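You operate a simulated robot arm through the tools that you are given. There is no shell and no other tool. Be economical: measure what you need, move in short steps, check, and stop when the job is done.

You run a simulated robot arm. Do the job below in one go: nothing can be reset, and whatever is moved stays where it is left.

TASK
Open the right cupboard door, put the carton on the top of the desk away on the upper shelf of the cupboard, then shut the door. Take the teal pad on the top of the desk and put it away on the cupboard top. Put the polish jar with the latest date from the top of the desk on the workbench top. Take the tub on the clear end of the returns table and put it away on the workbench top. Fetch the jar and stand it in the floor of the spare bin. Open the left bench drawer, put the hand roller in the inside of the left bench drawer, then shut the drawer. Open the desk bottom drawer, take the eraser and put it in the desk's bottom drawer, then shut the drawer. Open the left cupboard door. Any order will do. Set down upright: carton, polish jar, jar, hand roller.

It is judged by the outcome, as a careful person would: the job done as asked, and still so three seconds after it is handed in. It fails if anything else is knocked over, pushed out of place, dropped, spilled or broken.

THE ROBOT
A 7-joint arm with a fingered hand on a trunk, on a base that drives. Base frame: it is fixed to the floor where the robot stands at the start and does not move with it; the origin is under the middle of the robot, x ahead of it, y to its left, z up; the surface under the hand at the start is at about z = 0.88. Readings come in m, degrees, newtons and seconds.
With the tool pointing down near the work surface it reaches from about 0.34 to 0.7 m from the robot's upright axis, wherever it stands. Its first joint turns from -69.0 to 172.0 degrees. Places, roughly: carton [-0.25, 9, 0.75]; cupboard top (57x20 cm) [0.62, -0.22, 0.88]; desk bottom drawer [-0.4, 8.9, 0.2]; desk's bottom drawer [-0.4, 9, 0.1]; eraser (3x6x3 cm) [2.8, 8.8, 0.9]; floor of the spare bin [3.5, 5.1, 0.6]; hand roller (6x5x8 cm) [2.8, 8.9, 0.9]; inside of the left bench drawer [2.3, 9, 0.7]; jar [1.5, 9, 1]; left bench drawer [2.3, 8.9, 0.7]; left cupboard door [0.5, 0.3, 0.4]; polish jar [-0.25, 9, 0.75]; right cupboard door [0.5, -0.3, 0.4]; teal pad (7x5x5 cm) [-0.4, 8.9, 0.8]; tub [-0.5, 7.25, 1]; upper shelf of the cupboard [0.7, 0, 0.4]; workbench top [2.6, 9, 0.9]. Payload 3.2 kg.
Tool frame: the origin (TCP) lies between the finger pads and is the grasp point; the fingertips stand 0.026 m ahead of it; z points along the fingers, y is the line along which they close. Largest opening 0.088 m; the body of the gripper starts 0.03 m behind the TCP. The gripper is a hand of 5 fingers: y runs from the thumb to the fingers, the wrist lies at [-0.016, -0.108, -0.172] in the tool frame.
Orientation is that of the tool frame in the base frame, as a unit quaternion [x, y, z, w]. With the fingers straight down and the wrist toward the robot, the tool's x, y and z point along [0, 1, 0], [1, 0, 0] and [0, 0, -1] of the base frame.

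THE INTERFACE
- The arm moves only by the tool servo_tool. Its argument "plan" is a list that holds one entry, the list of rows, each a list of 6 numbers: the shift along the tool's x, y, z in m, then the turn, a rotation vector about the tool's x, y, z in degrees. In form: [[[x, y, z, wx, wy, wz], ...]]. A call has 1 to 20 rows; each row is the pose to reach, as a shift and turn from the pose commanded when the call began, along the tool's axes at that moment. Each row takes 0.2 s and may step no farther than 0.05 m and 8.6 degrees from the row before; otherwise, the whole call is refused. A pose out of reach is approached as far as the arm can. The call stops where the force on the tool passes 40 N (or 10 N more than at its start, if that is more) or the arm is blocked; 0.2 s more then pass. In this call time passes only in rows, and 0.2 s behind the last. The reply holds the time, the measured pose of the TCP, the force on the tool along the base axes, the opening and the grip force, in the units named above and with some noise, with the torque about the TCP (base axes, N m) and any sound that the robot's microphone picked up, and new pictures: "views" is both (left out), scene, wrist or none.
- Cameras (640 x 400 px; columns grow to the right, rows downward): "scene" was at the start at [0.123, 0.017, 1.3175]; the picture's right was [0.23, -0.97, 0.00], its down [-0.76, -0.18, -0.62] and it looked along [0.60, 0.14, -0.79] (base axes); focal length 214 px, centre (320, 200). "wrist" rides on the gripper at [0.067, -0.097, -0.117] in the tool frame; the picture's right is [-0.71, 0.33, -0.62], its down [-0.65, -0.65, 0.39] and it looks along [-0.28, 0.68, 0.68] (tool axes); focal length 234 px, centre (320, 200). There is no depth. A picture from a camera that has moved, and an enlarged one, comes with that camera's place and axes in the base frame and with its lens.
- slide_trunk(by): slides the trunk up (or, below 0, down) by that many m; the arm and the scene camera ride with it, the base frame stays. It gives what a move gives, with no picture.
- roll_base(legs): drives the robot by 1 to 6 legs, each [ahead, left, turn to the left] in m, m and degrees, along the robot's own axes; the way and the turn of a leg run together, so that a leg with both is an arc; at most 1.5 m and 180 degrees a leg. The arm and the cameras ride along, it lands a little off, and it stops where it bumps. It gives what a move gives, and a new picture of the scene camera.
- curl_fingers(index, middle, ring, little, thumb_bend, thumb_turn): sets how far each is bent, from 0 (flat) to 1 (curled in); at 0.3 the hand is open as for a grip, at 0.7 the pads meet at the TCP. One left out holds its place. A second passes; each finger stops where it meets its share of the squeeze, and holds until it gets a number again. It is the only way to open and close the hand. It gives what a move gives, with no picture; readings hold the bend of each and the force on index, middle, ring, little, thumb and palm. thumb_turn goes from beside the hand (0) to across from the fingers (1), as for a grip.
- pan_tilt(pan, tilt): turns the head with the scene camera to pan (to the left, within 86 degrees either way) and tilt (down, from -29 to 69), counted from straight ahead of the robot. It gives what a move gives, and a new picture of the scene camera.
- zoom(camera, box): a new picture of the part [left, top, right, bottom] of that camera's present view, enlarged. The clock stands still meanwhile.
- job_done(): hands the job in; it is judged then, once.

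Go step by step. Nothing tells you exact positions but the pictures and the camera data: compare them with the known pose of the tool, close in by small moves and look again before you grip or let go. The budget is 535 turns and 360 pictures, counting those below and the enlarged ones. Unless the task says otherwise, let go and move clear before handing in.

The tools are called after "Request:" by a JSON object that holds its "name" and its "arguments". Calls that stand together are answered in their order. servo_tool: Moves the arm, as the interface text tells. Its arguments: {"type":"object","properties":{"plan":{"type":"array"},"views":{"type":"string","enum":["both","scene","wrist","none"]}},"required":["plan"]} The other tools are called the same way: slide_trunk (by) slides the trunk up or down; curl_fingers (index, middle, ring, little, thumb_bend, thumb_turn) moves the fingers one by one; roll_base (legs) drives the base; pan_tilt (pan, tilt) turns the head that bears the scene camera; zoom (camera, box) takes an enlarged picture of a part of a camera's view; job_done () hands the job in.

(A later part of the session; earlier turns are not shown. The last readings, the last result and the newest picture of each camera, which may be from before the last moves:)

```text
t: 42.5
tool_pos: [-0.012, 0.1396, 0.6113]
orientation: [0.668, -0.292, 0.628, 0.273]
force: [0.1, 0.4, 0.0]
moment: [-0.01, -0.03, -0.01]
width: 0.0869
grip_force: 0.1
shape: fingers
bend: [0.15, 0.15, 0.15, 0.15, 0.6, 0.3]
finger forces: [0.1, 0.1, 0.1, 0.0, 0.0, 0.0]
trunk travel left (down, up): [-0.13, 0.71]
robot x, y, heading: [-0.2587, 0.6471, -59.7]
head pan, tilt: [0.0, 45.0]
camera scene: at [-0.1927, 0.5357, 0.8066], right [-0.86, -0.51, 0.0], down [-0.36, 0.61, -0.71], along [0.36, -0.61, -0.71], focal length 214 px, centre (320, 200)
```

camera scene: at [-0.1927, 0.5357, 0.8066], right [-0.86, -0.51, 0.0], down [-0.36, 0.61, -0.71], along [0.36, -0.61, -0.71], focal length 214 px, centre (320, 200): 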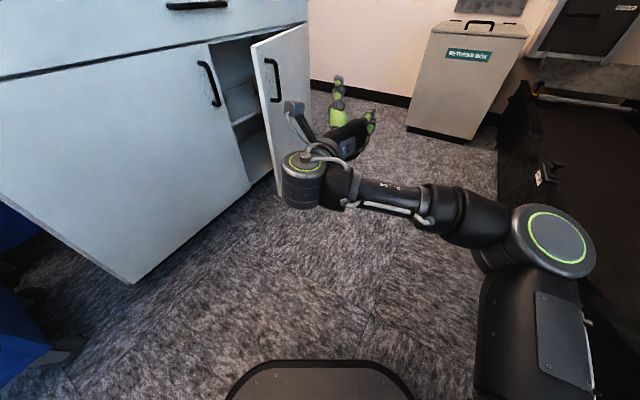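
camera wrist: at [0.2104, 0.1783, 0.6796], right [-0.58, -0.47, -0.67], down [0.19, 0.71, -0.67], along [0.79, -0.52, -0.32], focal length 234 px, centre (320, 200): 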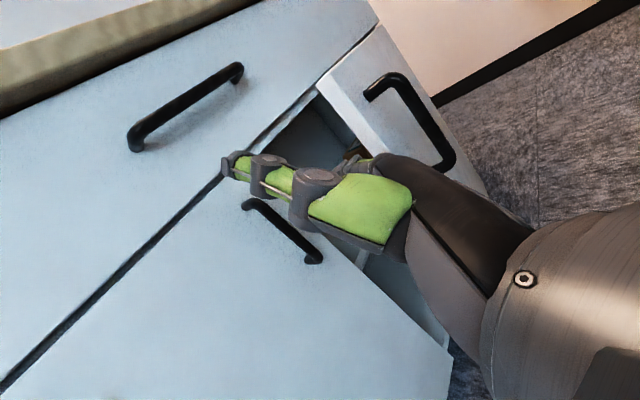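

I shift the base toward the cupboard so the hand can enter the gap, then check.

Request:
{"name": "roll_base", "arguments": {"legs": [[0.12, 0.22, 0]]}}

Request:
{"name": "servo_tool", "arguments": {"plan": [[[0, -0.005, 0.01, 0, 0, 0]]], "views": "wrist"}}

```text
t: 44.3
tool_pos: [0.2398, 0.1471, 0.6115]
orientation: [0.668, -0.292, 0.628, 0.274]
force: [-0.3, -0.3, 1.1]
moment: [0.02, 0.01, 0.03]
width: 0.0868
grip_force: 0.1
shape: fingers
bend: [0.15, 0.15, 0.15, 0.15, 0.6, 0.3]
finger forces: [0.1, 0.0, 0.1, 0.0, 0.1, 0.0]
trunk travel left (down, up): [-0.13, 0.71]
robot x, y, heading: [-0.0057, 0.6593, -59.5]
head pan, tilt: [0.0, 45.0]
camera scene: at [0.0583, 0.5437, 0.8067], right [-0.86, -0.51, 0.0], down [-0.36, 0.61, -0.71], along [0.36, -0.61, -0.71], focal length 214 px, centre (320, 200)
```

scene: 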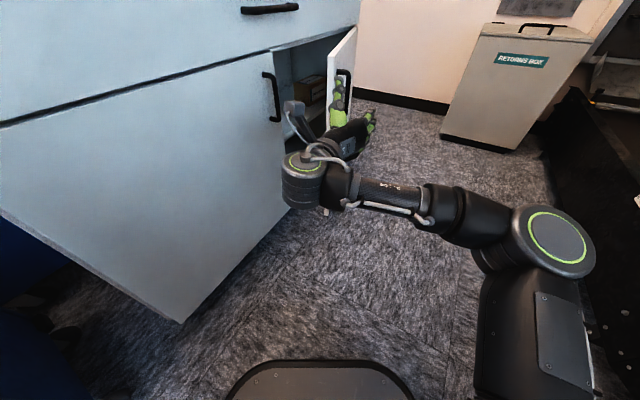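

```text
t: 44.7
tool_pos: [0.2505, 0.1442, 0.6117]
orientation: [0.668, -0.292, 0.627, 0.273]
force: [0.8, 0.4, 0.4]
moment: [0.01, -0.01, 0.02]
width: 0.0873
grip_force: 0.1
shape: fingers
bend: [0.15, 0.15, 0.15, 0.15, 0.6, 0.3]
finger forces: [0.0, 0.0, 0.0, 0.0, 0.0, 0.0]
trunk travel left (down, up): [-0.13, 0.71]
robot x, y, heading: [-0.0042, 0.6569, -59.2]
head pan, tilt: [0.0, 45.0]
camera wrist: at [0.2462, 0.2933, 0.6853], right [-0.7, 0.26, -0.67], down [0.72, 0.19, -0.67], along [-0.05, -0.95, -0.32], focal length 234 px, centre (320, 200)
```

wrist: 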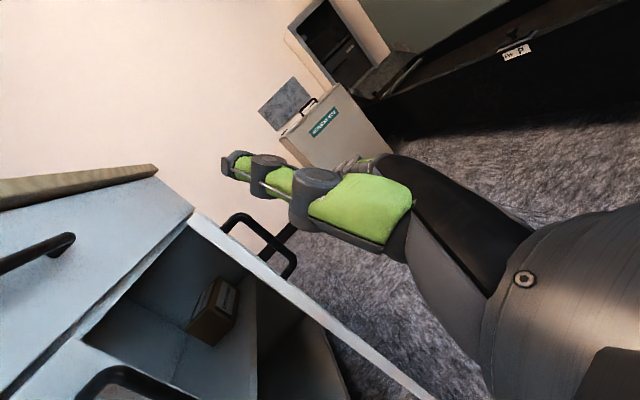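

I can see the gap and the shelf inside (there's already a carton far right). I bring the hand inside the door's edge.

Request:
{"name": "servo_tool", "arguments": {"plan": [[[0, -0.04, 0.0, 0, 0, 0], [0, -0.04, 0.04, 0, 0, 0], [0, -0.04, 0.08, 0, 0, 0], [0, -0.04, 0.12, 0, 0, 0]]]}}

```text
t: 45.7
tool_pos: [0.3634, 0.0841, 0.6025]
orientation: [0.668, -0.292, 0.628, 0.273]
force: [-0.3, 0.5, 0.0]
moment: [0.04, -0.01, 0.04]
width: 0.0872
grip_force: 0.0
shape: fingers
bend: [0.15, 0.15, 0.15, 0.15, 0.6, 0.3]
finger forces: [0.0, 0.1, 0.0, 0.0, 0.0, 0.0]
trunk travel left (down, up): [-0.13, 0.71]
robot x, y, heading: [-0.0088, 0.657, -59.6]
head pan, tilt: [0.0, 45.0]
camera scene: at [0.0583, 0.5437, 0.8067], right [-0.86, -0.51, 0.0], down [-0.36, 0.61, -0.71], along [0.36, -0.61, -0.71], focal length 214 px, centre (320, 200)
camera wrist: at [0.3583, 0.2338, 0.6754], right [-0.7, 0.26, -0.67], down [0.72, 0.19, -0.67], along [-0.05, -0.95, -0.32], focal length 234 px, centre (320, 200)
```

scene: 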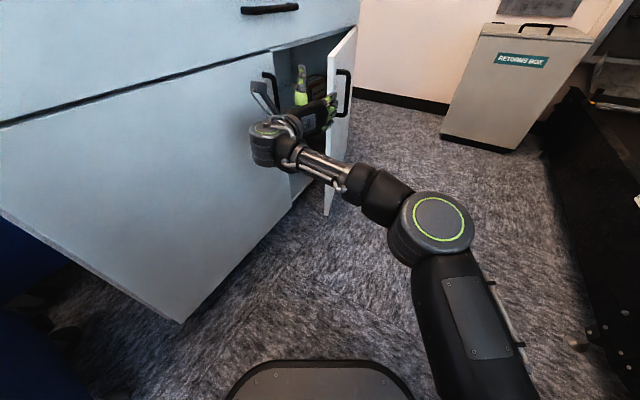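
wrist: 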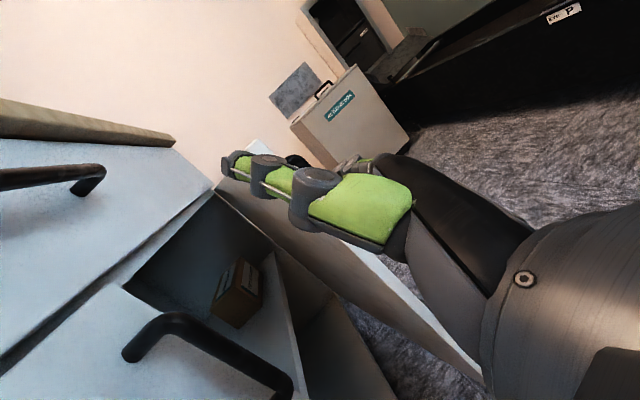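

Request:
{"name": "zoom", "arguments": {"camera": "scene", "box": [230, 20, 390, 120]}}

```text
4.00 times, centred on (310, 70) of scene
camera zoom: at [0.0583, 0.5437, 0.8067], right [-0.86, -0.51, 0.0], down [-0.36, 0.61, -0.71], along [0.36, -0.61, -0.71], focal length 858 px, centre (360, 720)
```

zoom: 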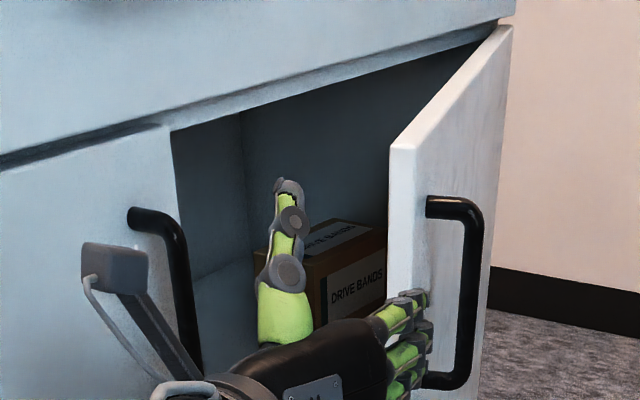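

The fingers flare outside the edge; I curl them slightly inward and shift a little toward the cupboard.

Request:
{"name": "curl_fingers", "arguments": {"index": 0.38, "middle": 0.38, "ring": 0.38, "little": 0.38}}

Request:
{"name": "servo_tool", "arguments": {"plan": [[[0, -0.02, -0.02, 0, 0, 0], [0, -0.045, -0.02, 0, 0, 0], [0, -0.045, 0.02, 0, 0, 0]]], "views": "wrist"}}

Request:
{"name": "zoom", "arguments": {"camera": "scene", "box": [230, 20, 390, 120]}}

```text
t: 46.7
tool_pos: [0.3614, 0.0841, 0.6011]
orientation: [0.669, -0.292, 0.627, 0.273]
force: [0.6, 0.2, 0.2]
moment: [0.01, -0.04, 0.03]
width: 0.0728
grip_force: 0.2
shape: fingers
bend: [0.38, 0.38, 0.38, 0.38, 0.6, 0.3]
finger forces: [0.0, 0.1, 0.0, 0.0, 0.0, 0.0]
trunk travel left (down, up): [-0.13, 0.71]
robot x, y, heading: [-0.0053, 0.6572, -59.4]
head pan, tilt: [0.0, 45.0]
```

```text
t: 47.5
tool_pos: [0.408, 0.0994, 0.6018]
orientation: [0.667, -0.292, 0.628, 0.273]
force: [-0.2, -0.7, -0.5]
moment: [0.03, 0.01, 0.03]
width: 0.0729
grip_force: 0.0
shape: fingers
bend: [0.38, 0.38, 0.38, 0.38, 0.6, 0.3]
finger forces: [0.0, 0.0, 0.1, 0.1, 0.0, 0.0]
trunk travel left (down, up): [-0.13, 0.71]
robot x, y, heading: [-0.0103, 0.6563, -59.5]
head pan, tilt: [0.0, 45.0]
camera wrist: at [0.4039, 0.2498, 0.6753], right [-0.7, 0.26, -0.67], down [0.72, 0.19, -0.67], along [-0.05, -0.95, -0.32], focal length 234 px, centre (320, 200)
```

wrist: 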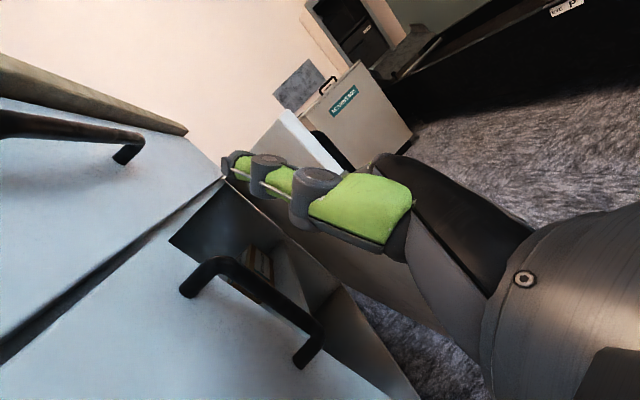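

```text
4.00 times, centred on (310, 70) of scene
camera zoom: at [0.0583, 0.5438, 0.8067], right [-0.86, -0.51, 0.0], down [-0.36, 0.61, -0.71], along [0.36, -0.61, -0.71], focal length 858 px, centre (360, 720)
```

zoom: 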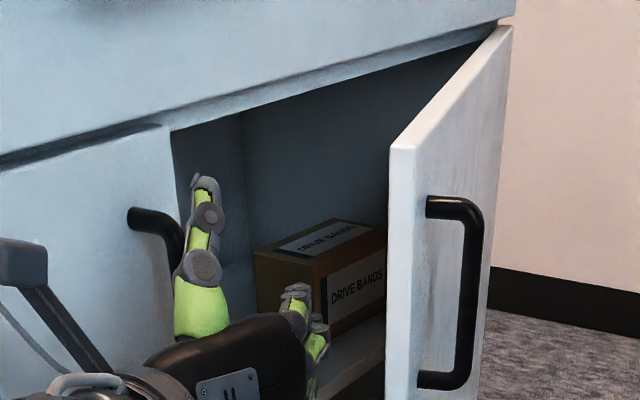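

The fingers are now inside the door. I drive the base sideways along the cupboard to push the door open.

Request:
{"name": "roll_base", "arguments": {"legs": [[0.09, -0.085, 0], [0.1, -0.09, 0]]}}

```text
t: 49.7
tool_pos: [0.3538, -0.1536, 0.6006]
orientation: [0.667, -0.293, 0.628, 0.274]
force: [-0.4, 0.8, 0.1]
moment: [0.0, -0.02, 0.02]
width: 0.0725
grip_force: 0.0
shape: fingers
bend: [0.38, 0.38, 0.38, 0.38, 0.6, 0.3]
finger forces: [0.1, 0.1, 0.0, 0.0, 0.0, 0.0]
trunk travel left (down, up): [-0.13, 0.71]
robot x, y, heading: [-0.0609, 0.4043, -59.7]
head pan, tilt: [0.0, 45.0]
camera scene: at [0.0041, 0.2909, 0.8066], right [-0.86, -0.51, 0.0], down [-0.36, 0.61, -0.71], along [0.36, -0.61, -0.71], focal length 214 px, centre (320, 200)
```

scene: 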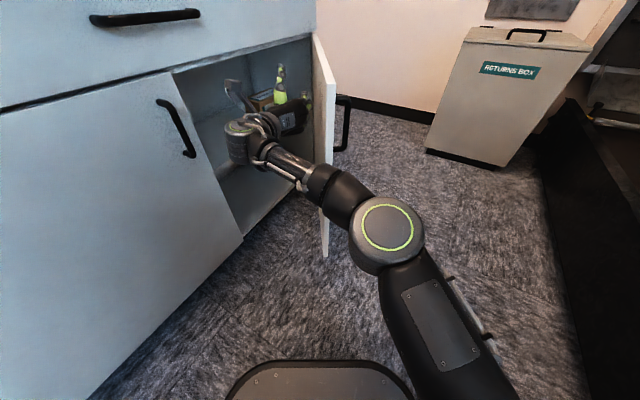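

Request:
{"name": "roll_base", "arguments": {"legs": [[0.08, -0.1, 0], [0.08, -0.1, 0]]}}

```text
t: 51.8
tool_pos: [0.2607, -0.391, 0.6011]
orientation: [0.667, -0.292, 0.628, 0.274]
force: [-0.3, -0.6, -0.1]
moment: [0.01, 0.04, 0.01]
width: 0.0722
grip_force: 0.1
shape: fingers
bend: [0.38, 0.38, 0.38, 0.38, 0.6, 0.3]
finger forces: [0.0, 0.0, 0.1, 0.0, 0.1, 0.0]
trunk travel left (down, up): [-0.13, 0.71]
robot x, y, heading: [-0.1533, 0.1641, -59.5]
head pan, tilt: [0.0, 45.0]
camera scene: at [-0.0893, 0.0528, 0.8066], right [-0.86, -0.51, 0.0], down [-0.36, 0.61, -0.71], along [0.36, -0.61, -0.71], focal length 214 px, centre (320, 200)
```

scene: 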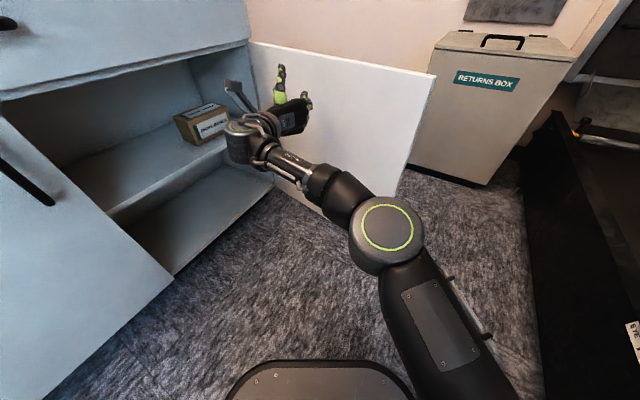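

The right door stands wide open and one carton is already on the upper shelf. Now I back away, raise the trunk, and head for the desk along the aisle.

Request:
{"name": "roll_base", "arguments": {"legs": [[-0.3, 0.06, 0]]}}

Request:
{"name": "slide_trunk", "arguments": {"by": 0.35}}

Request:
{"name": "slide_trunk", "arguments": {"by": 0.2}}

Request:
{"name": "roll_base", "arguments": {"legs": [[0, 0, 149]]}}

Request:
{"name": "pan_tilt", "arguments": {"pan": 0, "tilt": 15}}

```text
t: 53.9
tool_pos: [0.1593, -0.0973, 0.6021]
orientation: [0.669, -0.291, 0.628, 0.271]
force: [0.5, 0.4, 0.7]
moment: [0.01, 0.0, -0.01]
width: 0.0726
grip_force: 0.1
shape: fingers
bend: [0.38, 0.38, 0.38, 0.38, 0.6, 0.3]
finger forces: [0.1, 0.0, 0.0, 0.0, 0.0, 0.0]
trunk travel left (down, up): [-0.13, 0.71]
robot x, y, heading: [-0.2612, 0.4567, -59.5]
head pan, tilt: [0.0, 45.0]
camera scene: at [-0.1923, 0.344, 0.8066], right [-0.86, -0.51, 0.0], down [-0.36, 0.61, -0.71], along [0.36, -0.61, -0.71], focal length 214 px, centre (320, 200)
```

scene: 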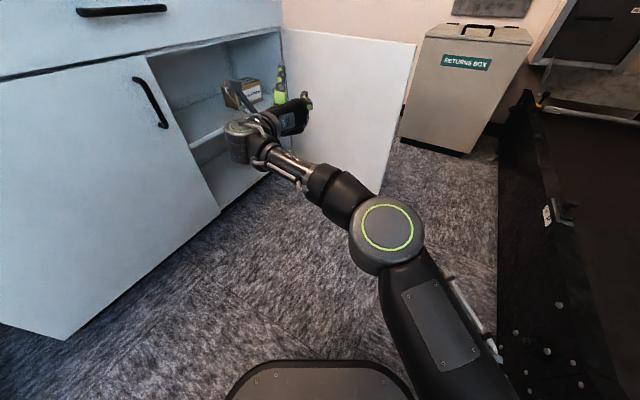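

```text
t: 57.3
tool_pos: [0.1595, -0.0977, 0.9515]
orientation: [0.669, -0.291, 0.628, 0.272]
force: [-0.5, 0.0, 1.0]
moment: [0.0, -0.02, -0.03]
width: 0.0724
grip_force: 0.0
shape: fingers
bend: [0.38, 0.38, 0.38, 0.38, 0.6, 0.3]
finger forces: [0.1, 0.1, 0.0, 0.0, 0.0, 0.1]
trunk travel left (down, up): [-0.48, 0.36]
robot x, y, heading: [-0.2611, 0.4534, -59.3]
head pan, tilt: [0.0, 45.0]
```

```text
t: 59.5
tool_pos: [0.1592, -0.0989, 1.1513]
orientation: [0.668, -0.291, 0.628, 0.272]
force: [0.2, 0.1, 0.5]
moment: [0.04, -0.01, 0.0]
width: 0.0725
grip_force: 0.0
shape: fingers
bend: [0.38, 0.38, 0.38, 0.38, 0.6, 0.3]
finger forces: [0.0, 0.0, 0.1, 0.1, 0.1, 0.0]
trunk travel left (down, up): [-0.68, 0.16]
robot x, y, heading: [-0.2615, 0.4557, -59.1]
head pan, tilt: [0.0, 45.0]
```

```text
t: 61.9
tool_pos: [0.372, 0.1783, 1.1513]
orientation: [0.719, -0.12, 0.676, 0.114]
force: [-0.1, 0.1, 0.3]
moment: [0.0, 0.01, -0.01]
width: 0.0726
grip_force: 0.1
shape: fingers
bend: [0.38, 0.38, 0.38, 0.38, 0.6, 0.3]
finger forces: [0.0, 0.1, 0.0, 0.1, 0.0, 0.1]
trunk travel left (down, up): [-0.68, 0.16]
robot x, y, heading: [-0.2598, 0.4698, -31.2]
head pan, tilt: [0.0, 45.0]
stopped in leg 1: the robot was blocked; the commanded pose is now the measured one
camera scene: at [-0.1463, 0.4052, 1.3568], right [-0.52, -0.86, 0.0], down [-0.61, 0.36, -0.71], along [0.6, -0.37, -0.71], focal length 214 px, centre (320, 200)
```

scene: 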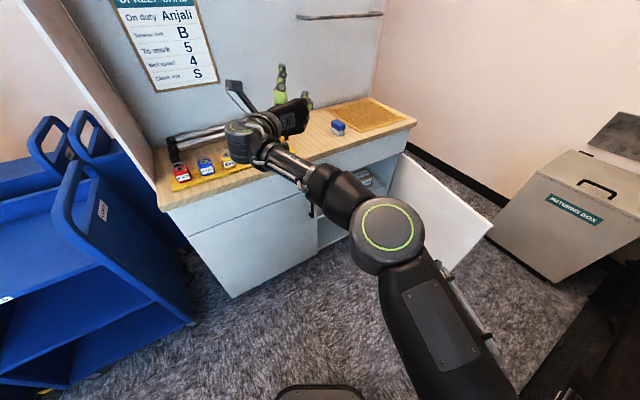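

```text
t: 62.9
tool_pos: [0.3718, 0.1767, 1.1507]
orientation: [0.719, -0.121, 0.675, 0.113]
force: [-0.1, 0.3, -0.2]
moment: [-0.01, 0.02, 0.0]
width: 0.0725
grip_force: 0.1
shape: fingers
bend: [0.38, 0.38, 0.38, 0.38, 0.6, 0.3]
finger forces: [0.0, 0.1, 0.0, 0.0, 0.1, 0.0]
trunk travel left (down, up): [-0.68, 0.16]
robot x, y, heading: [-0.2598, 0.47, -31.1]
head pan, tilt: [0.0, 15.0]
camera scene: at [-0.1362, 0.3963, 1.4034], right [-0.52, -0.86, 0.0], down [-0.22, 0.13, -0.97], along [0.83, -0.5, -0.26], focal length 214 px, centre (320, 200)
```

scene: 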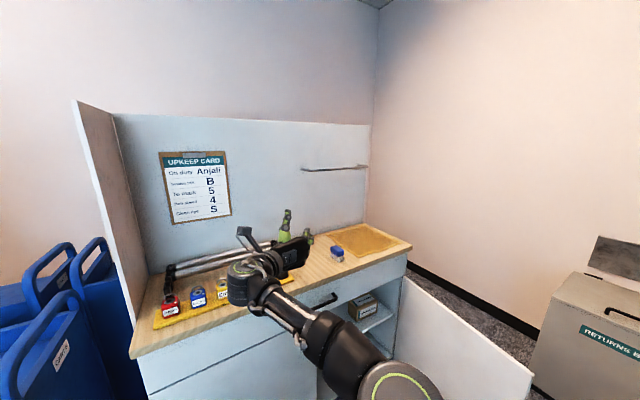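

The base corner met the conveyor when turning. I'll face backwards instead (heading -90°), reverse up the aisle, and turn where there is room.

Request:
{"name": "roll_base", "arguments": {"legs": [[0, 0.1, -59], [-1.2, 0, 0]]}}

Request:
{"name": "pan_tilt", "arguments": {"pan": 86, "tilt": 25}}

```text
t: 71.6
tool_pos: [-0.0941, 1.0291, 1.152]
orientation: [0.565, -0.46, 0.532, 0.431]
force: [0.3, -0.5, -0.4]
moment: [0.01, 0.01, 0.0]
width: 0.0724
grip_force: 0.0
shape: fingers
bend: [0.38, 0.38, 0.38, 0.38, 0.6, 0.3]
finger forces: [0.0, 0.1, 0.1, 0.0, 0.1, 0.1]
trunk travel left (down, up): [-0.68, 0.16]
robot x, y, heading: [-0.1627, 1.7167, -90.3]
head pan, tilt: [0.0, 15.0]
camera scene: at [-0.165, 1.5779, 1.4035], right [-1.0, 0.01, 0.0], down [0.0, 0.26, -0.97], along [-0.01, -0.97, -0.26], focal length 214 px, centre (320, 200)
```

scene: 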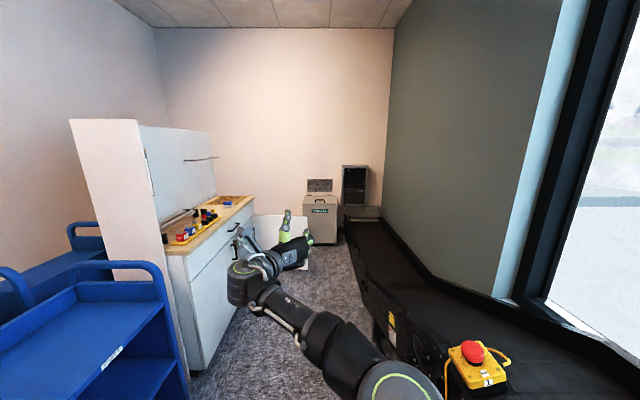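

```text
t: 73.2
tool_pos: [-0.0941, 1.0289, 1.1522]
orientation: [0.566, -0.46, 0.532, 0.431]
force: [0.9, 0.2, -1.0]
moment: [0.02, 0.0, 0.03]
width: 0.0727
grip_force: 0.1
shape: fingers
bend: [0.38, 0.38, 0.38, 0.38, 0.6, 0.3]
finger forces: [0.0, 0.1, 0.0, 0.0, 0.0, 0.0]
trunk travel left (down, up): [-0.68, 0.16]
robot x, y, heading: [-0.1625, 1.7206, -90.4]
head pan, tilt: [85.9, 25.0]
camera scene: at [-0.0727, 1.6641, 1.3872], right [-0.08, -1.0, 0.0], down [-0.42, 0.03, -0.91], along [0.9, -0.07, -0.42], focal length 214 px, centre (320, 200)
```

scene: 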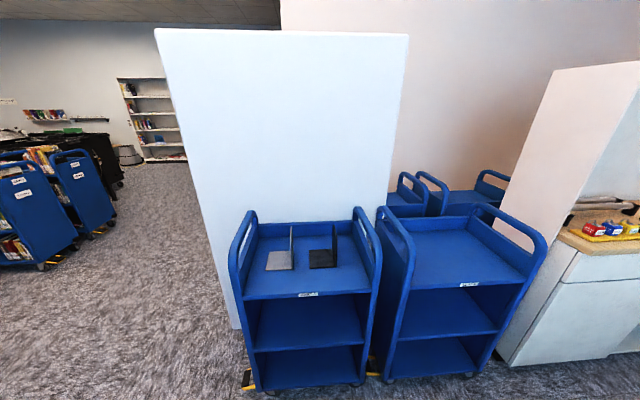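

There is open floor beyond the carts (y > 2.5). I reverse there and turn around to face +y.

Request:
{"name": "roll_base", "arguments": {"legs": [[-1.3, 0, 0], [0, 0.1, 90], [0, 0, 90]]}}

Request:
{"name": "pan_tilt", "arguments": {"pan": 0, "tilt": 12}}

```text
t: 87.5
tool_pos: [-0.1919, 3.7817, 1.1525]
orientation: [0.45, 0.574, 0.422, -0.539]
force: [0.6, -0.1, 0.0]
moment: [0.0, -0.04, 0.01]
width: 0.0725
grip_force: 0.0
shape: fingers
bend: [0.38, 0.38, 0.38, 0.38, 0.6, 0.3]
finger forces: [0.1, 0.0, 0.0, 0.0, 0.0, 0.0]
trunk travel left (down, up): [-0.68, 0.16]
robot x, y, heading: [-0.097, 3.0928, 91.8]
head pan, tilt: [85.9, 25.0]
camera scene: at [-0.1905, 3.1453, 1.3872], right [0.04, 1.0, 0.0], down [0.42, -0.02, -0.91], along [-0.91, 0.04, -0.42], focal length 214 px, centre (320, 200)
```

scene: 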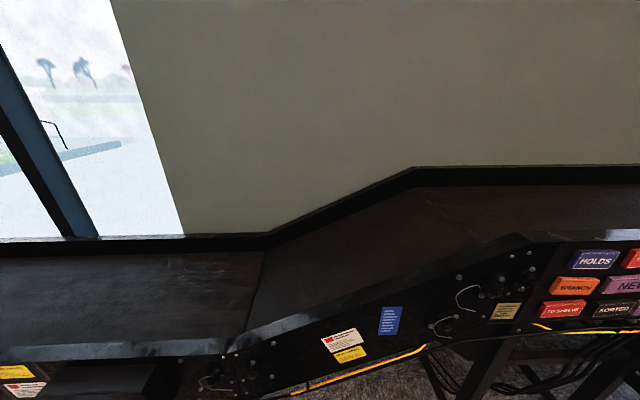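

```text
t: 89.1
tool_pos: [-0.192, 3.7799, 1.1525]
orientation: [0.449, 0.573, 0.422, -0.54]
force: [-0.7, -0.1, 0.0]
moment: [-0.02, -0.04, -0.01]
width: 0.0727
grip_force: 0.1
shape: fingers
bend: [0.38, 0.38, 0.38, 0.38, 0.6, 0.3]
finger forces: [0.0, 0.0, 0.1, 0.0, 0.0, 0.0]
trunk travel left (down, up): [-0.68, 0.16]
robot x, y, heading: [-0.0971, 3.0925, 91.9]
head pan, tilt: [0.0, 12.0]
camera scene: at [-0.1013, 3.2348, 1.4083], right [1.0, 0.03, 0.0], down [0.01, -0.21, -0.98], along [-0.03, 0.98, -0.21], focal length 214 px, centre (320, 200)
```

scene: 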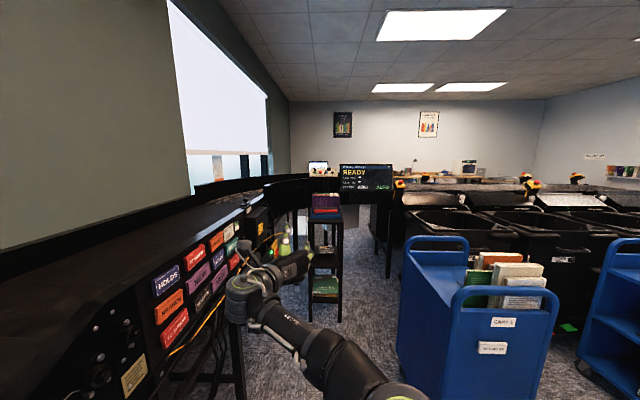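

Request:
{"name": "zoom", "arguments": {"camera": "scene", "box": [220, 140, 460, 290]}}

Request:
{"name": "pan_tilt", "arguments": {"pan": -50, "tilt": 12}}

```text
2.67 times, centred on (340, 215) of scene
camera zoom: at [-0.1013, 3.2348, 1.4083], right [1.0, 0.03, 0.0], down [0.01, -0.21, -0.98], along [-0.03, 0.98, -0.21], focal length 572 px, centre (267, 160)
```

zoom: 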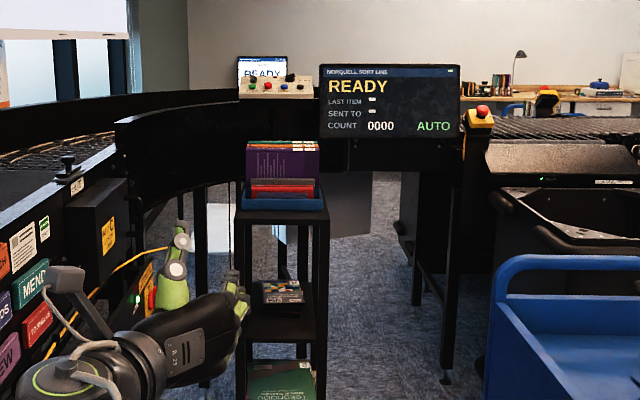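

```text
t: 90.2
tool_pos: [-0.1911, 3.781, 1.1508]
orientation: [0.449, 0.574, 0.421, -0.54]
force: [-0.6, 0.1, -0.6]
moment: [0.0, 0.01, 0.0]
width: 0.0725
grip_force: 0.0
shape: fingers
bend: [0.38, 0.38, 0.38, 0.38, 0.6, 0.3]
finger forces: [0.0, 0.0, 0.0, 0.1, 0.0, 0.0]
trunk travel left (down, up): [-0.68, 0.16]
robot x, y, heading: [-0.095, 3.0904, 91.7]
head pan, tilt: [-50.0, 12.0]
camera scene: at [-0.0289, 3.2038, 1.4083], right [0.67, -0.75, 0.0], down [-0.15, -0.14, -0.98], along [0.73, 0.65, -0.21], focal length 214 px, centre (320, 200)
```

scene: 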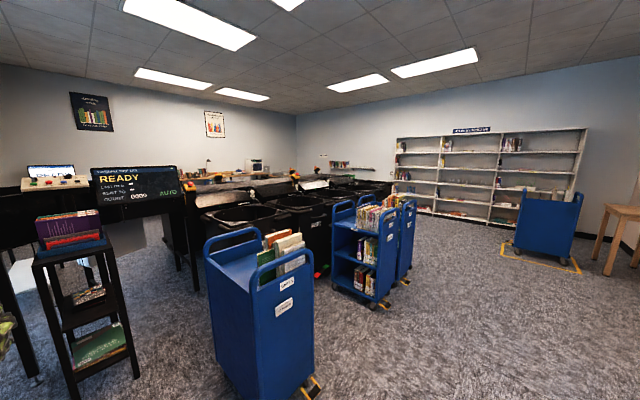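

The sort line with its bins crosses the room, so the way to the desk goes round its right end. I face +x and drive along y ≈ 3.3.

Request:
{"name": "roll_base", "arguments": {"legs": [[0, 0, -91.7], [1.4, 0.12, 0], [1.4, 0.1, 0]]}}

Request:
{"name": "pan_tilt", "arguments": {"pan": 40, "tilt": 20}}

```text
t: 107.8
tool_pos: [3.4133, 3.3301, 1.1517]
orientation: [0.726, 0.07, 0.681, -0.068]
force: [-0.1, -0.4, 0.1]
moment: [0.0, -0.04, 0.02]
width: 0.0725
grip_force: 0.0
shape: fingers
bend: [0.38, 0.38, 0.38, 0.38, 0.6, 0.3]
finger forces: [0.1, 0.1, 0.0, 0.1, 0.0, 0.0]
trunk travel left (down, up): [-0.68, 0.16]
robot x, y, heading: [2.723, 3.2675, -1.0]
head pan, tilt: [-50.0, 12.0]
camera scene: at [2.8294, 3.1938, 1.4083], right [-0.78, -0.63, 0.0], down [-0.13, 0.16, -0.98], along [0.62, -0.76, -0.21], focal length 214 px, centre (320, 200)
```

scene: 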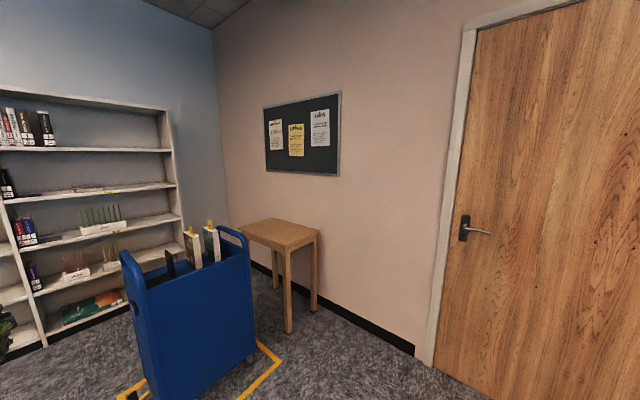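

```text
t: 109.5
tool_pos: [3.4139, 3.3314, 1.1517]
orientation: [0.726, 0.071, 0.681, -0.067]
force: [0.3, -0.9, 0.9]
moment: [0.01, -0.02, 0.02]
width: 0.0723
grip_force: 0.0
shape: fingers
bend: [0.38, 0.38, 0.38, 0.38, 0.6, 0.3]
finger forces: [0.1, 0.0, 0.0, 0.1, 0.0, 0.0]
trunk travel left (down, up): [-0.68, 0.16]
robot x, y, heading: [2.7206, 3.2619, -0.9]
head pan, tilt: [40.0, 20.0]
camera scene: at [2.8428, 3.3248, 1.3953], right [0.63, -0.78, 0.0], down [-0.27, -0.22, -0.94], along [0.73, 0.59, -0.34], focal length 214 px, centre (320, 200)
```

scene: 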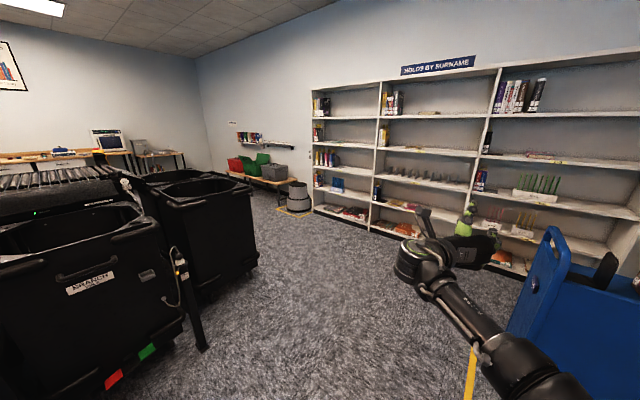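

I go diagonally past the spare bin's corner (about (3.8, 5.0)), then turn to +y.

Request:
{"name": "roll_base", "arguments": {"legs": [[0, 0, 31], [1.4, 0, 0], [0.4, 0, 0], [0, 0, 60], [0.9, 0, 0]]}}

Request:
{"name": "pan_tilt", "arguments": {"pan": 15, "tilt": 15}}

```text
t: 127.0
tool_pos: [4.2392, 5.7779, 1.1505]
orientation: [0.467, 0.56, 0.438, -0.526]
force: [0.4, 1.0, 0.6]
moment: [-0.01, 0.02, 0.02]
width: 0.0727
grip_force: 0.1
shape: fingers
bend: [0.38, 0.38, 0.38, 0.38, 0.6, 0.3]
finger forces: [0.0, 0.0, 0.0, 0.0, 0.1, 0.1]
trunk travel left (down, up): [-0.68, 0.16]
robot x, y, heading: [4.288, 5.0825, 88.4]
head pan, tilt: [40.0, 20.0]
camera scene: at [4.2348, 5.2079, 1.3953], right [0.79, 0.62, 0.0], down [0.21, -0.27, -0.94], along [-0.58, 0.74, -0.34], focal length 214 px, centre (320, 200)
```

scene: 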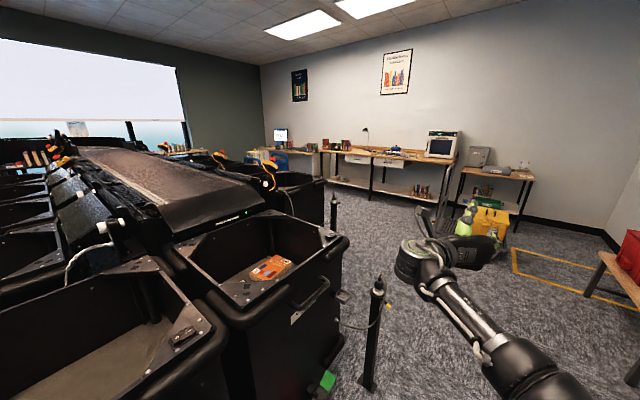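

```text
t: 127.9
tool_pos: [4.2382, 5.7786, 1.1517]
orientation: [0.467, 0.559, 0.438, -0.527]
force: [-0.3, -0.8, -0.2]
moment: [0.01, 0.0, 0.0]
width: 0.0726
grip_force: 0.0
shape: fingers
bend: [0.38, 0.38, 0.38, 0.38, 0.6, 0.3]
finger forces: [0.0, 0.0, 0.0, 0.1, 0.0, 0.0]
trunk travel left (down, up): [-0.68, 0.16]
robot x, y, heading: [4.2903, 5.0844, 88.5]
head pan, tilt: [15.0, 15.0]
camera scene: at [4.271, 5.2254, 1.4034], right [0.97, 0.23, 0.0], down [0.06, -0.25, -0.97], along [-0.22, 0.94, -0.26], focal length 214 px, centre (320, 200)
```

scene: 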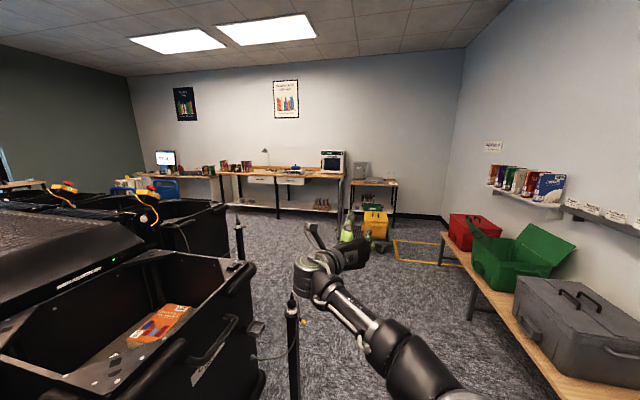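

I can see the desk (monitor), the workbench with drawers, and the bins. I drive on to y ≈ 7.1 and look left.

Request:
{"name": "roll_base", "arguments": {"legs": [[1.4, 0, 0], [0.6, 0, 0], [0, 0, 60]]}}

Request:
{"name": "pan_tilt", "arguments": {"pan": 15, "tilt": 22}}

```text
t: 140.6
tool_pos: [3.6922, 7.3582, 1.1508]
orientation: [0.112, 0.72, 0.105, -0.677]
force: [-0.4, 0.9, -0.2]
moment: [0.01, 0.0, 0.02]
width: 0.0726
grip_force: 0.0
shape: fingers
bend: [0.38, 0.38, 0.38, 0.38, 0.6, 0.3]
finger forces: [0.1, 0.0, 0.0, 0.1, 0.0, 0.1]
trunk travel left (down, up): [-0.68, 0.16]
robot x, y, heading: [4.3294, 7.0802, 150.4]
head pan, tilt: [15.0, 15.0]
camera scene: at [4.1954, 7.1271, 1.4035], right [0.25, 0.97, 0.0], down [0.25, -0.07, -0.97], along [-0.93, 0.25, -0.26], focal length 214 px, centre (320, 200)
```

scene: 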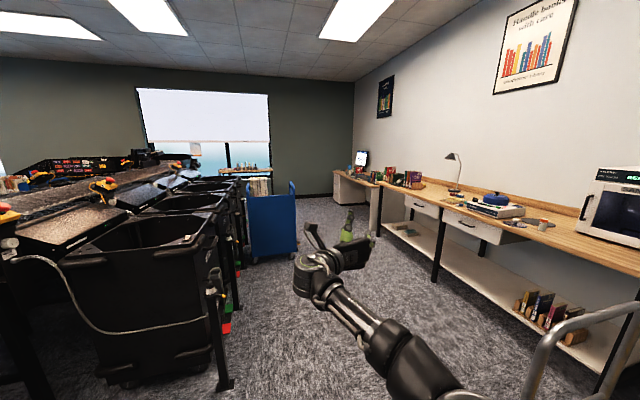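

```text
t: 141.2
tool_pos: [3.6918, 7.3564, 1.1516]
orientation: [0.112, 0.721, 0.103, -0.676]
force: [0.4, -1.0, -0.3]
moment: [-0.01, 0.01, 0.01]
width: 0.0726
grip_force: 0.0
shape: fingers
bend: [0.38, 0.38, 0.38, 0.38, 0.6, 0.3]
finger forces: [0.0, 0.0, 0.1, 0.0, 0.1, 0.1]
trunk travel left (down, up): [-0.68, 0.16]
robot x, y, heading: [4.3257, 7.0775, 150.4]
head pan, tilt: [15.0, 22.0]
camera scene: at [4.1961, 7.127, 1.3921], right [0.25, 0.97, 0.0], down [0.36, -0.1, -0.93], along [-0.9, 0.24, -0.37], focal length 214 px, centre (320, 200)
```

scene: 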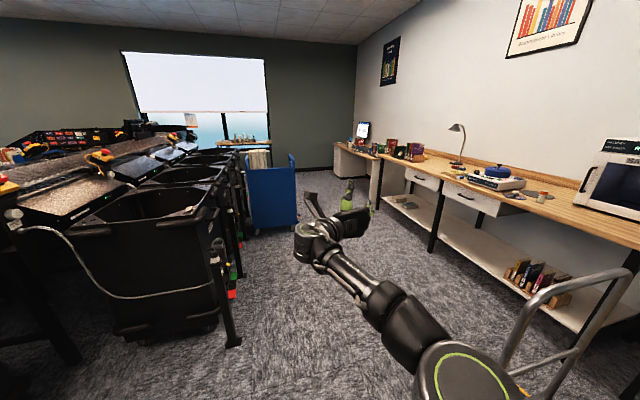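

The corridor between the bins and the benches is at y ≈ 7.5–8.5; a trolley stands near (4, 8). I drive to stand before the workbench.

Request:
{"name": "roll_base", "arguments": {"legs": [[1.16, 0.23, 0], [0.75, -0.03, 0], [0, 0, -60]]}}

Request:
{"name": "pan_tilt", "arguments": {"pan": 0, "tilt": 38}}

```text
t: 153.5
tool_pos: [2.469, 8.5178, 1.1514]
orientation: [0.449, 0.575, 0.42, -0.541]
force: [-0.4, -0.7, -0.3]
moment: [-0.02, -0.01, -0.03]
width: 0.0726
grip_force: 0.1
shape: fingers
bend: [0.38, 0.38, 0.38, 0.38, 0.6, 0.3]
finger forces: [0.1, 0.0, 0.0, 0.0, 0.0, 0.1]
trunk travel left (down, up): [-0.68, 0.16]
robot x, y, heading: [2.5679, 7.829, 92.0]
head pan, tilt: [15.0, 22.0]
camera scene: at [2.537, 7.9676, 1.3921], right [0.96, 0.29, 0.0], down [0.11, -0.36, -0.93], along [-0.27, 0.89, -0.37], focal length 214 px, centre (320, 200)
```

scene: 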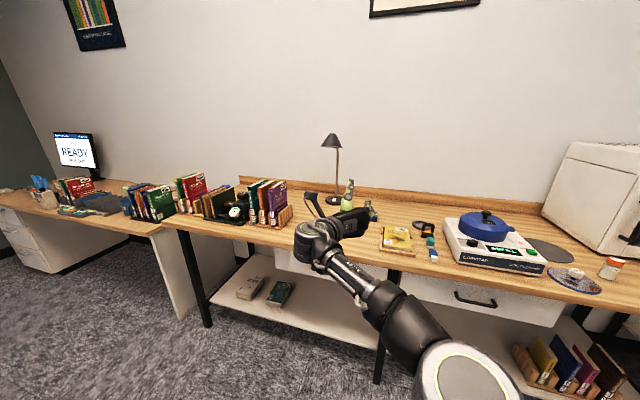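

```text
t: 154.3
tool_pos: [2.4674, 8.5165, 1.1514]
orientation: [0.449, 0.574, 0.421, -0.54]
force: [-0.3, -0.4, 0.1]
moment: [-0.01, 0.02, -0.03]
width: 0.0723
grip_force: 0.1
shape: fingers
bend: [0.38, 0.38, 0.38, 0.38, 0.6, 0.3]
finger forces: [0.0, 0.0, 0.0, 0.0, 0.1, 0.1]
trunk travel left (down, up): [-0.68, 0.16]
robot x, y, heading: [2.5684, 7.8285, 92.0]
head pan, tilt: [0.0, 38.0]
camera scene: at [2.5609, 7.9651, 1.367], right [1.0, 0.03, 0.0], down [0.02, -0.61, -0.79], along [-0.03, 0.79, -0.62], focal length 214 px, centre (320, 200)
```

scene: 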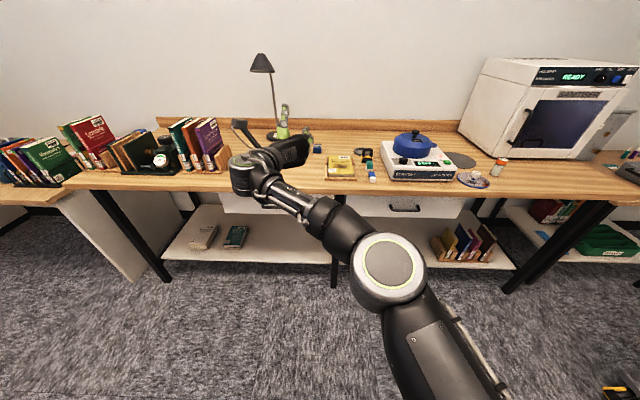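

Request:
{"name": "zoom", "arguments": {"camera": "scene", "box": [290, 100, 530, 250]}}

Request:
{"name": "zoom", "arguments": {"camera": "scene", "box": [0, 90, 240, 240]}}

```text
2.67 times, centred on (410, 175) of scene
camera zoom: at [2.5609, 7.9651, 1.367], right [1.0, 0.03, 0.0], down [0.02, -0.61, -0.79], along [-0.03, 0.79, -0.62], focal length 572 px, centre (80, 267)
```

zoom: 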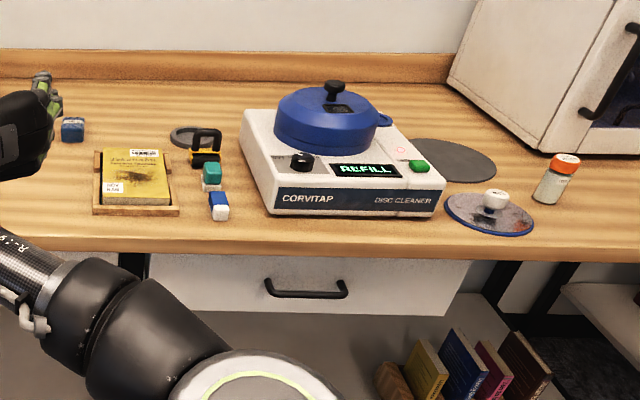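

```text
2.67 times, centred on (120, 165) of scene
camera zoom: at [2.5609, 7.9651, 1.367], right [1.0, 0.03, 0.0], down [0.02, -0.61, -0.79], along [-0.03, 0.79, -0.62], focal length 572 px, centre (853, 293)
```

zoom: 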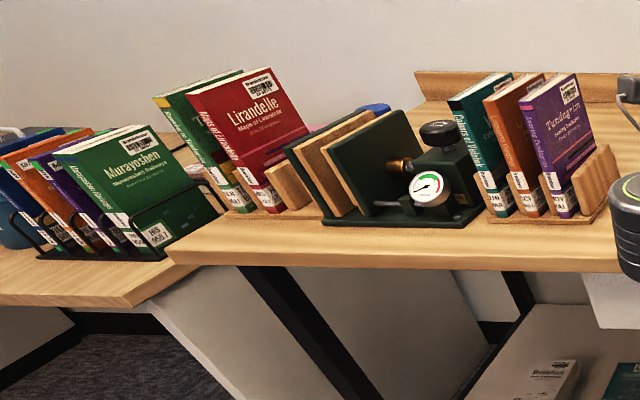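

The workbench holds the roller, an eraser and blocks near x ≈ 2.74. I shift the base left for the left drawer, roll the hand palm-down, and lower the trunk.

Request:
{"name": "roll_base", "arguments": {"legs": [[-0.15, 0.15, -2]]}}

Request:
{"name": "servo_tool", "arguments": {"plan": [[[0, 0, 0, 0, 0, -8.2], [0, 0, 0, 0, 0, -16.4], [0, 0, 0, 0, 0, -24.6], [0, 0, 0, 0, 0, -32.8], [0, 0, 0, 0, 0, -41], [0, 0, 0, 0, 0, -49.2], [0, 0, 0, 0, 0, -57.4], [0, 0, 0, 0, 0, -65.6], [0, 0, 0, 0, 0, -73.8], [0, 0, 0, 0, 0, -82], [0, 0, 0, 0, 0, -90]]]}}

```text
t: 156.0
tool_pos: [2.3426, 8.3658, 1.1519]
orientation: [0.458, 0.567, 0.43, -0.533]
force: [0.3, -0.7, -0.5]
moment: [0.0, -0.03, -0.01]
width: 0.0725
grip_force: 0.2
shape: fingers
bend: [0.38, 0.38, 0.38, 0.38, 0.6, 0.3]
finger forces: [0.0, 0.0, 0.0, 0.0, 0.0, 0.0]
trunk travel left (down, up): [-0.68, 0.16]
robot x, y, heading: [2.4166, 7.6747, 90.0]
head pan, tilt: [0.0, 38.0]
camera scene: at [2.4157, 7.8109, 1.3669], right [1.0, 0.0, 0.0], down [0.0, -0.62, -0.79], along [0.0, 0.79, -0.62], focal length 214 px, centre (320, 200)
```

scene: 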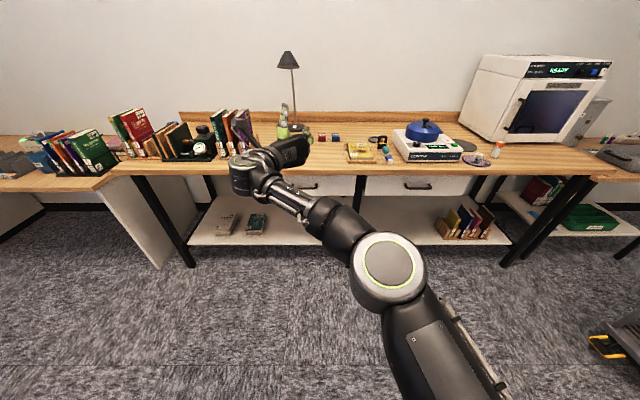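

```text
t: 158.4
tool_pos: [2.3375, 8.3701, 1.1592]
orientation: [-0.059, 0.725, 0.683, -0.068]
force: [-0.6, -0.8, -0.4]
moment: [0.01, -0.02, 0.01]
width: 0.0726
grip_force: 0.1
shape: fingers
bend: [0.38, 0.38, 0.38, 0.38, 0.6, 0.3]
finger forces: [0.1, 0.0, 0.0, 0.0, 0.0, 0.1]
out of reach, approached as far as the arm can: row 10, 11
trunk travel left (down, up): [-0.68, 0.16]
robot x, y, heading: [2.415, 7.6749, 89.7]
head pan, tilt: [0.0, 38.0]
camera scene: at [2.4163, 7.8112, 1.3669], right [1.0, 0.0, 0.0], down [0.0, -0.62, -0.79], along [0.0, 0.79, -0.62], focal length 214 px, centre (320, 200)
camera wrist: at [2.2934, 8.2373, 1.0691], right [0.81, -0.46, 0.35], down [0.56, 0.46, -0.69], along [0.16, 0.76, 0.63], focal length 234 px, centre (320, 200)
```

scene: 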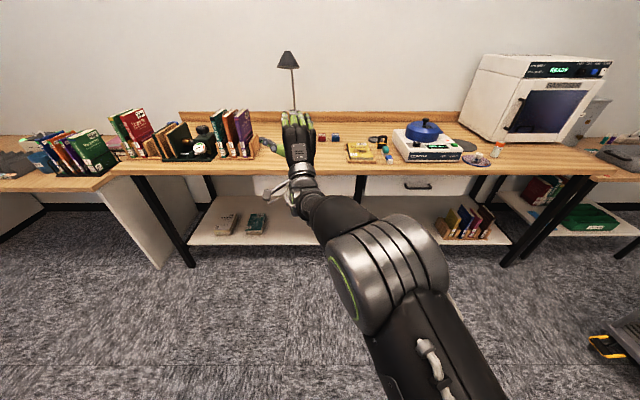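
wrist: 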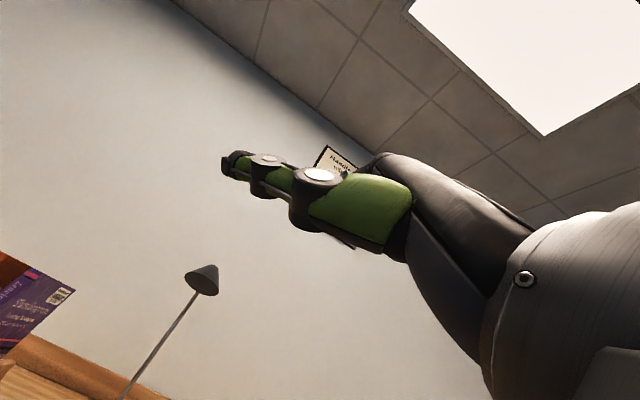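

Request:
{"name": "slide_trunk", "arguments": {"by": -0.34}}

Request:
{"name": "pan_tilt", "arguments": {"pan": 0, "tilt": 30}}

Request:
{"name": "zoom", "arguments": {"camera": "scene", "box": [220, 80, 420, 205]}}

```text
t: 161.7
tool_pos: [2.3374, 8.3709, 0.8153]
orientation: [-0.061, 0.726, 0.682, -0.068]
force: [0.0, 0.1, -0.1]
moment: [0.01, 0.01, 0.02]
width: 0.0724
grip_force: 0.0
shape: fingers
bend: [0.38, 0.38, 0.38, 0.38, 0.6, 0.3]
finger forces: [0.0, 0.0, 0.0, 0.0, 0.0, 0.0]
trunk travel left (down, up): [-0.34, 0.5]
robot x, y, heading: [2.4165, 7.6753, 89.9]
head pan, tilt: [0.0, 38.0]
```

```text
t: 162.4
tool_pos: [2.3376, 8.3696, 0.8161]
orientation: [-0.06, 0.726, 0.682, -0.068]
force: [-0.5, 0.3, 0.8]
moment: [0.05, 0.0, 0.0]
width: 0.0725
grip_force: 0.1
shape: fingers
bend: [0.38, 0.38, 0.38, 0.38, 0.6, 0.3]
finger forces: [0.0, 0.1, 0.0, 0.1, 0.1, 0.0]
trunk travel left (down, up): [-0.34, 0.5]
robot x, y, heading: [2.4142, 7.6757, 90.0]
head pan, tilt: [0.0, 30.0]
camera scene: at [2.4161, 7.8154, 1.0392], right [1.0, 0.0, 0.0], down [0.0, -0.5, -0.87], along [0.0, 0.87, -0.5], focal length 214 px, centre (320, 200)
```

scene: 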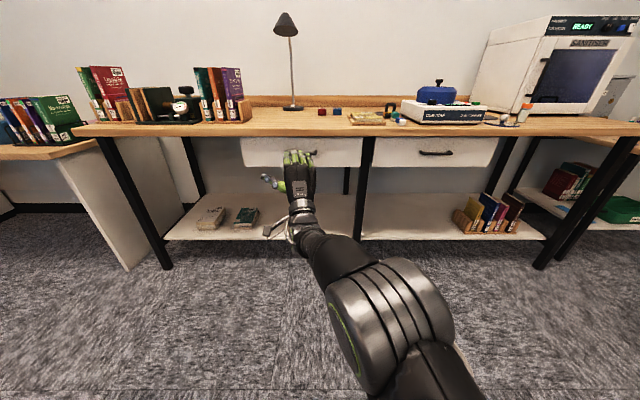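

```text
3.20 times, centred on (320, 142) of scene
camera zoom: at [2.4161, 7.8154, 1.0392], right [1.0, 0.0, 0.0], down [0.0, -0.5, -0.87], along [0.0, 0.87, -0.5], focal length 686 px, centre (320, 384)
```

zoom: 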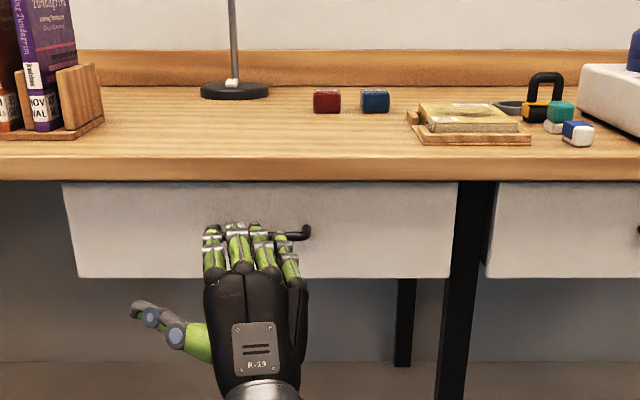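

The handle is at about (2.35, 8.58, 0.80). I set the grip shape, straighten the hand's yaw, and drive closer.

Request:
{"name": "curl_fingers", "arguments": {"index": 0.35, "middle": 0.35, "ring": 0.35, "little": 0.35, "thumb_bend": 0.35, "thumb_turn": 1}}

Request:
{"name": "servo_tool", "arguments": {"plan": [[[-0.005, -0.008, 0.02, 0, -5, 0], [-0.01, -0.016, 0.04, 0, -9, 0]]], "views": "none"}}

Request:
{"name": "roll_base", "arguments": {"legs": [[0.12, 0, 0]]}}

Request:
{"name": "zoom", "arguments": {"camera": "scene", "box": [240, 100, 400, 200]}}

```text
t: 163.4
tool_pos: [2.3374, 8.369, 0.8167]
orientation: [-0.06, 0.727, 0.681, -0.067]
force: [0.5, -0.2, 0.9]
moment: [-0.01, 0.02, 0.02]
width: 0.0768
grip_force: 0.1
shape: fingers
bend: [0.35, 0.35, 0.35, 0.35, 0.35, 0.98]
finger forces: [0.0, 0.0, 0.1, 0.0, 0.0, 0.0]
trunk travel left (down, up): [-0.34, 0.5]
robot x, y, heading: [2.4163, 7.6735, 90.1]
head pan, tilt: [0.0, 30.0]
```

```text
t: 164.0
tool_pos: [2.3297, 8.4061, 0.7929]
orientation: [-0.017, 0.729, 0.684, -0.01]
force: [0.7, 0.2, 0.5]
moment: [-0.01, 0.01, -0.02]
width: 0.0771
grip_force: 0.0
shape: fingers
bend: [0.35, 0.35, 0.35, 0.35, 0.35, 0.98]
finger forces: [0.1, 0.1, 0.0, 0.0, 0.0, 0.0]
trunk travel left (down, up): [-0.34, 0.5]
robot x, y, heading: [2.414, 7.6738, 90.0]
head pan, tilt: [0.0, 30.0]
```

```text
t: 165.2
tool_pos: [2.3317, 8.5268, 0.7954]
orientation: [-0.016, 0.73, 0.684, -0.011]
force: [0.9, -0.1, -0.2]
moment: [0.03, 0.0, -0.02]
width: 0.0774
grip_force: 0.1
shape: fingers
bend: [0.35, 0.35, 0.35, 0.35, 0.35, 0.98]
finger forces: [0.0, 0.0, 0.1, 0.0, 0.0, 0.0]
trunk travel left (down, up): [-0.34, 0.5]
robot x, y, heading: [2.418, 7.7962, 90.0]
head pan, tilt: [0.0, 30.0]
camera scene: at [2.4165, 7.9351, 1.0392], right [1.0, 0.0, 0.0], down [0.0, -0.5, -0.87], along [0.0, 0.87, -0.5], focal length 214 px, centre (320, 200)
```

scene: 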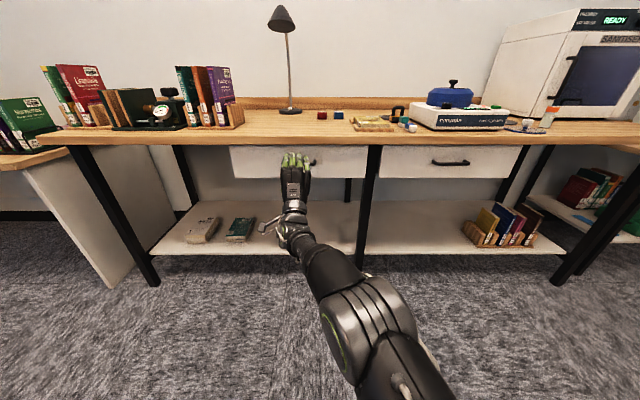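

```text
4.00 times, centred on (320, 150) of scene
camera zoom: at [2.4165, 7.9351, 1.0392], right [1.0, 0.0, 0.0], down [0.0, -0.5, -0.87], along [0.0, 0.87, -0.5], focal length 858 px, centre (320, 400)
```

zoom: 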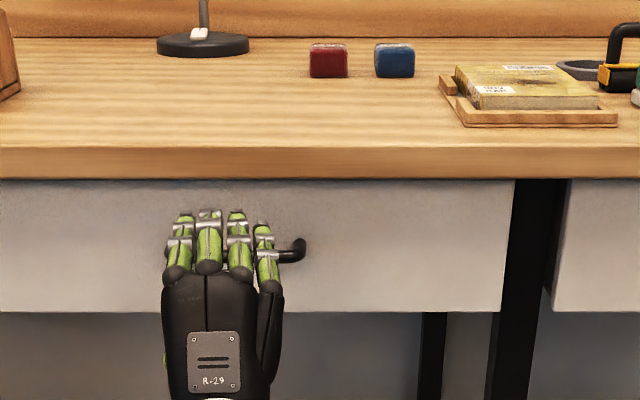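

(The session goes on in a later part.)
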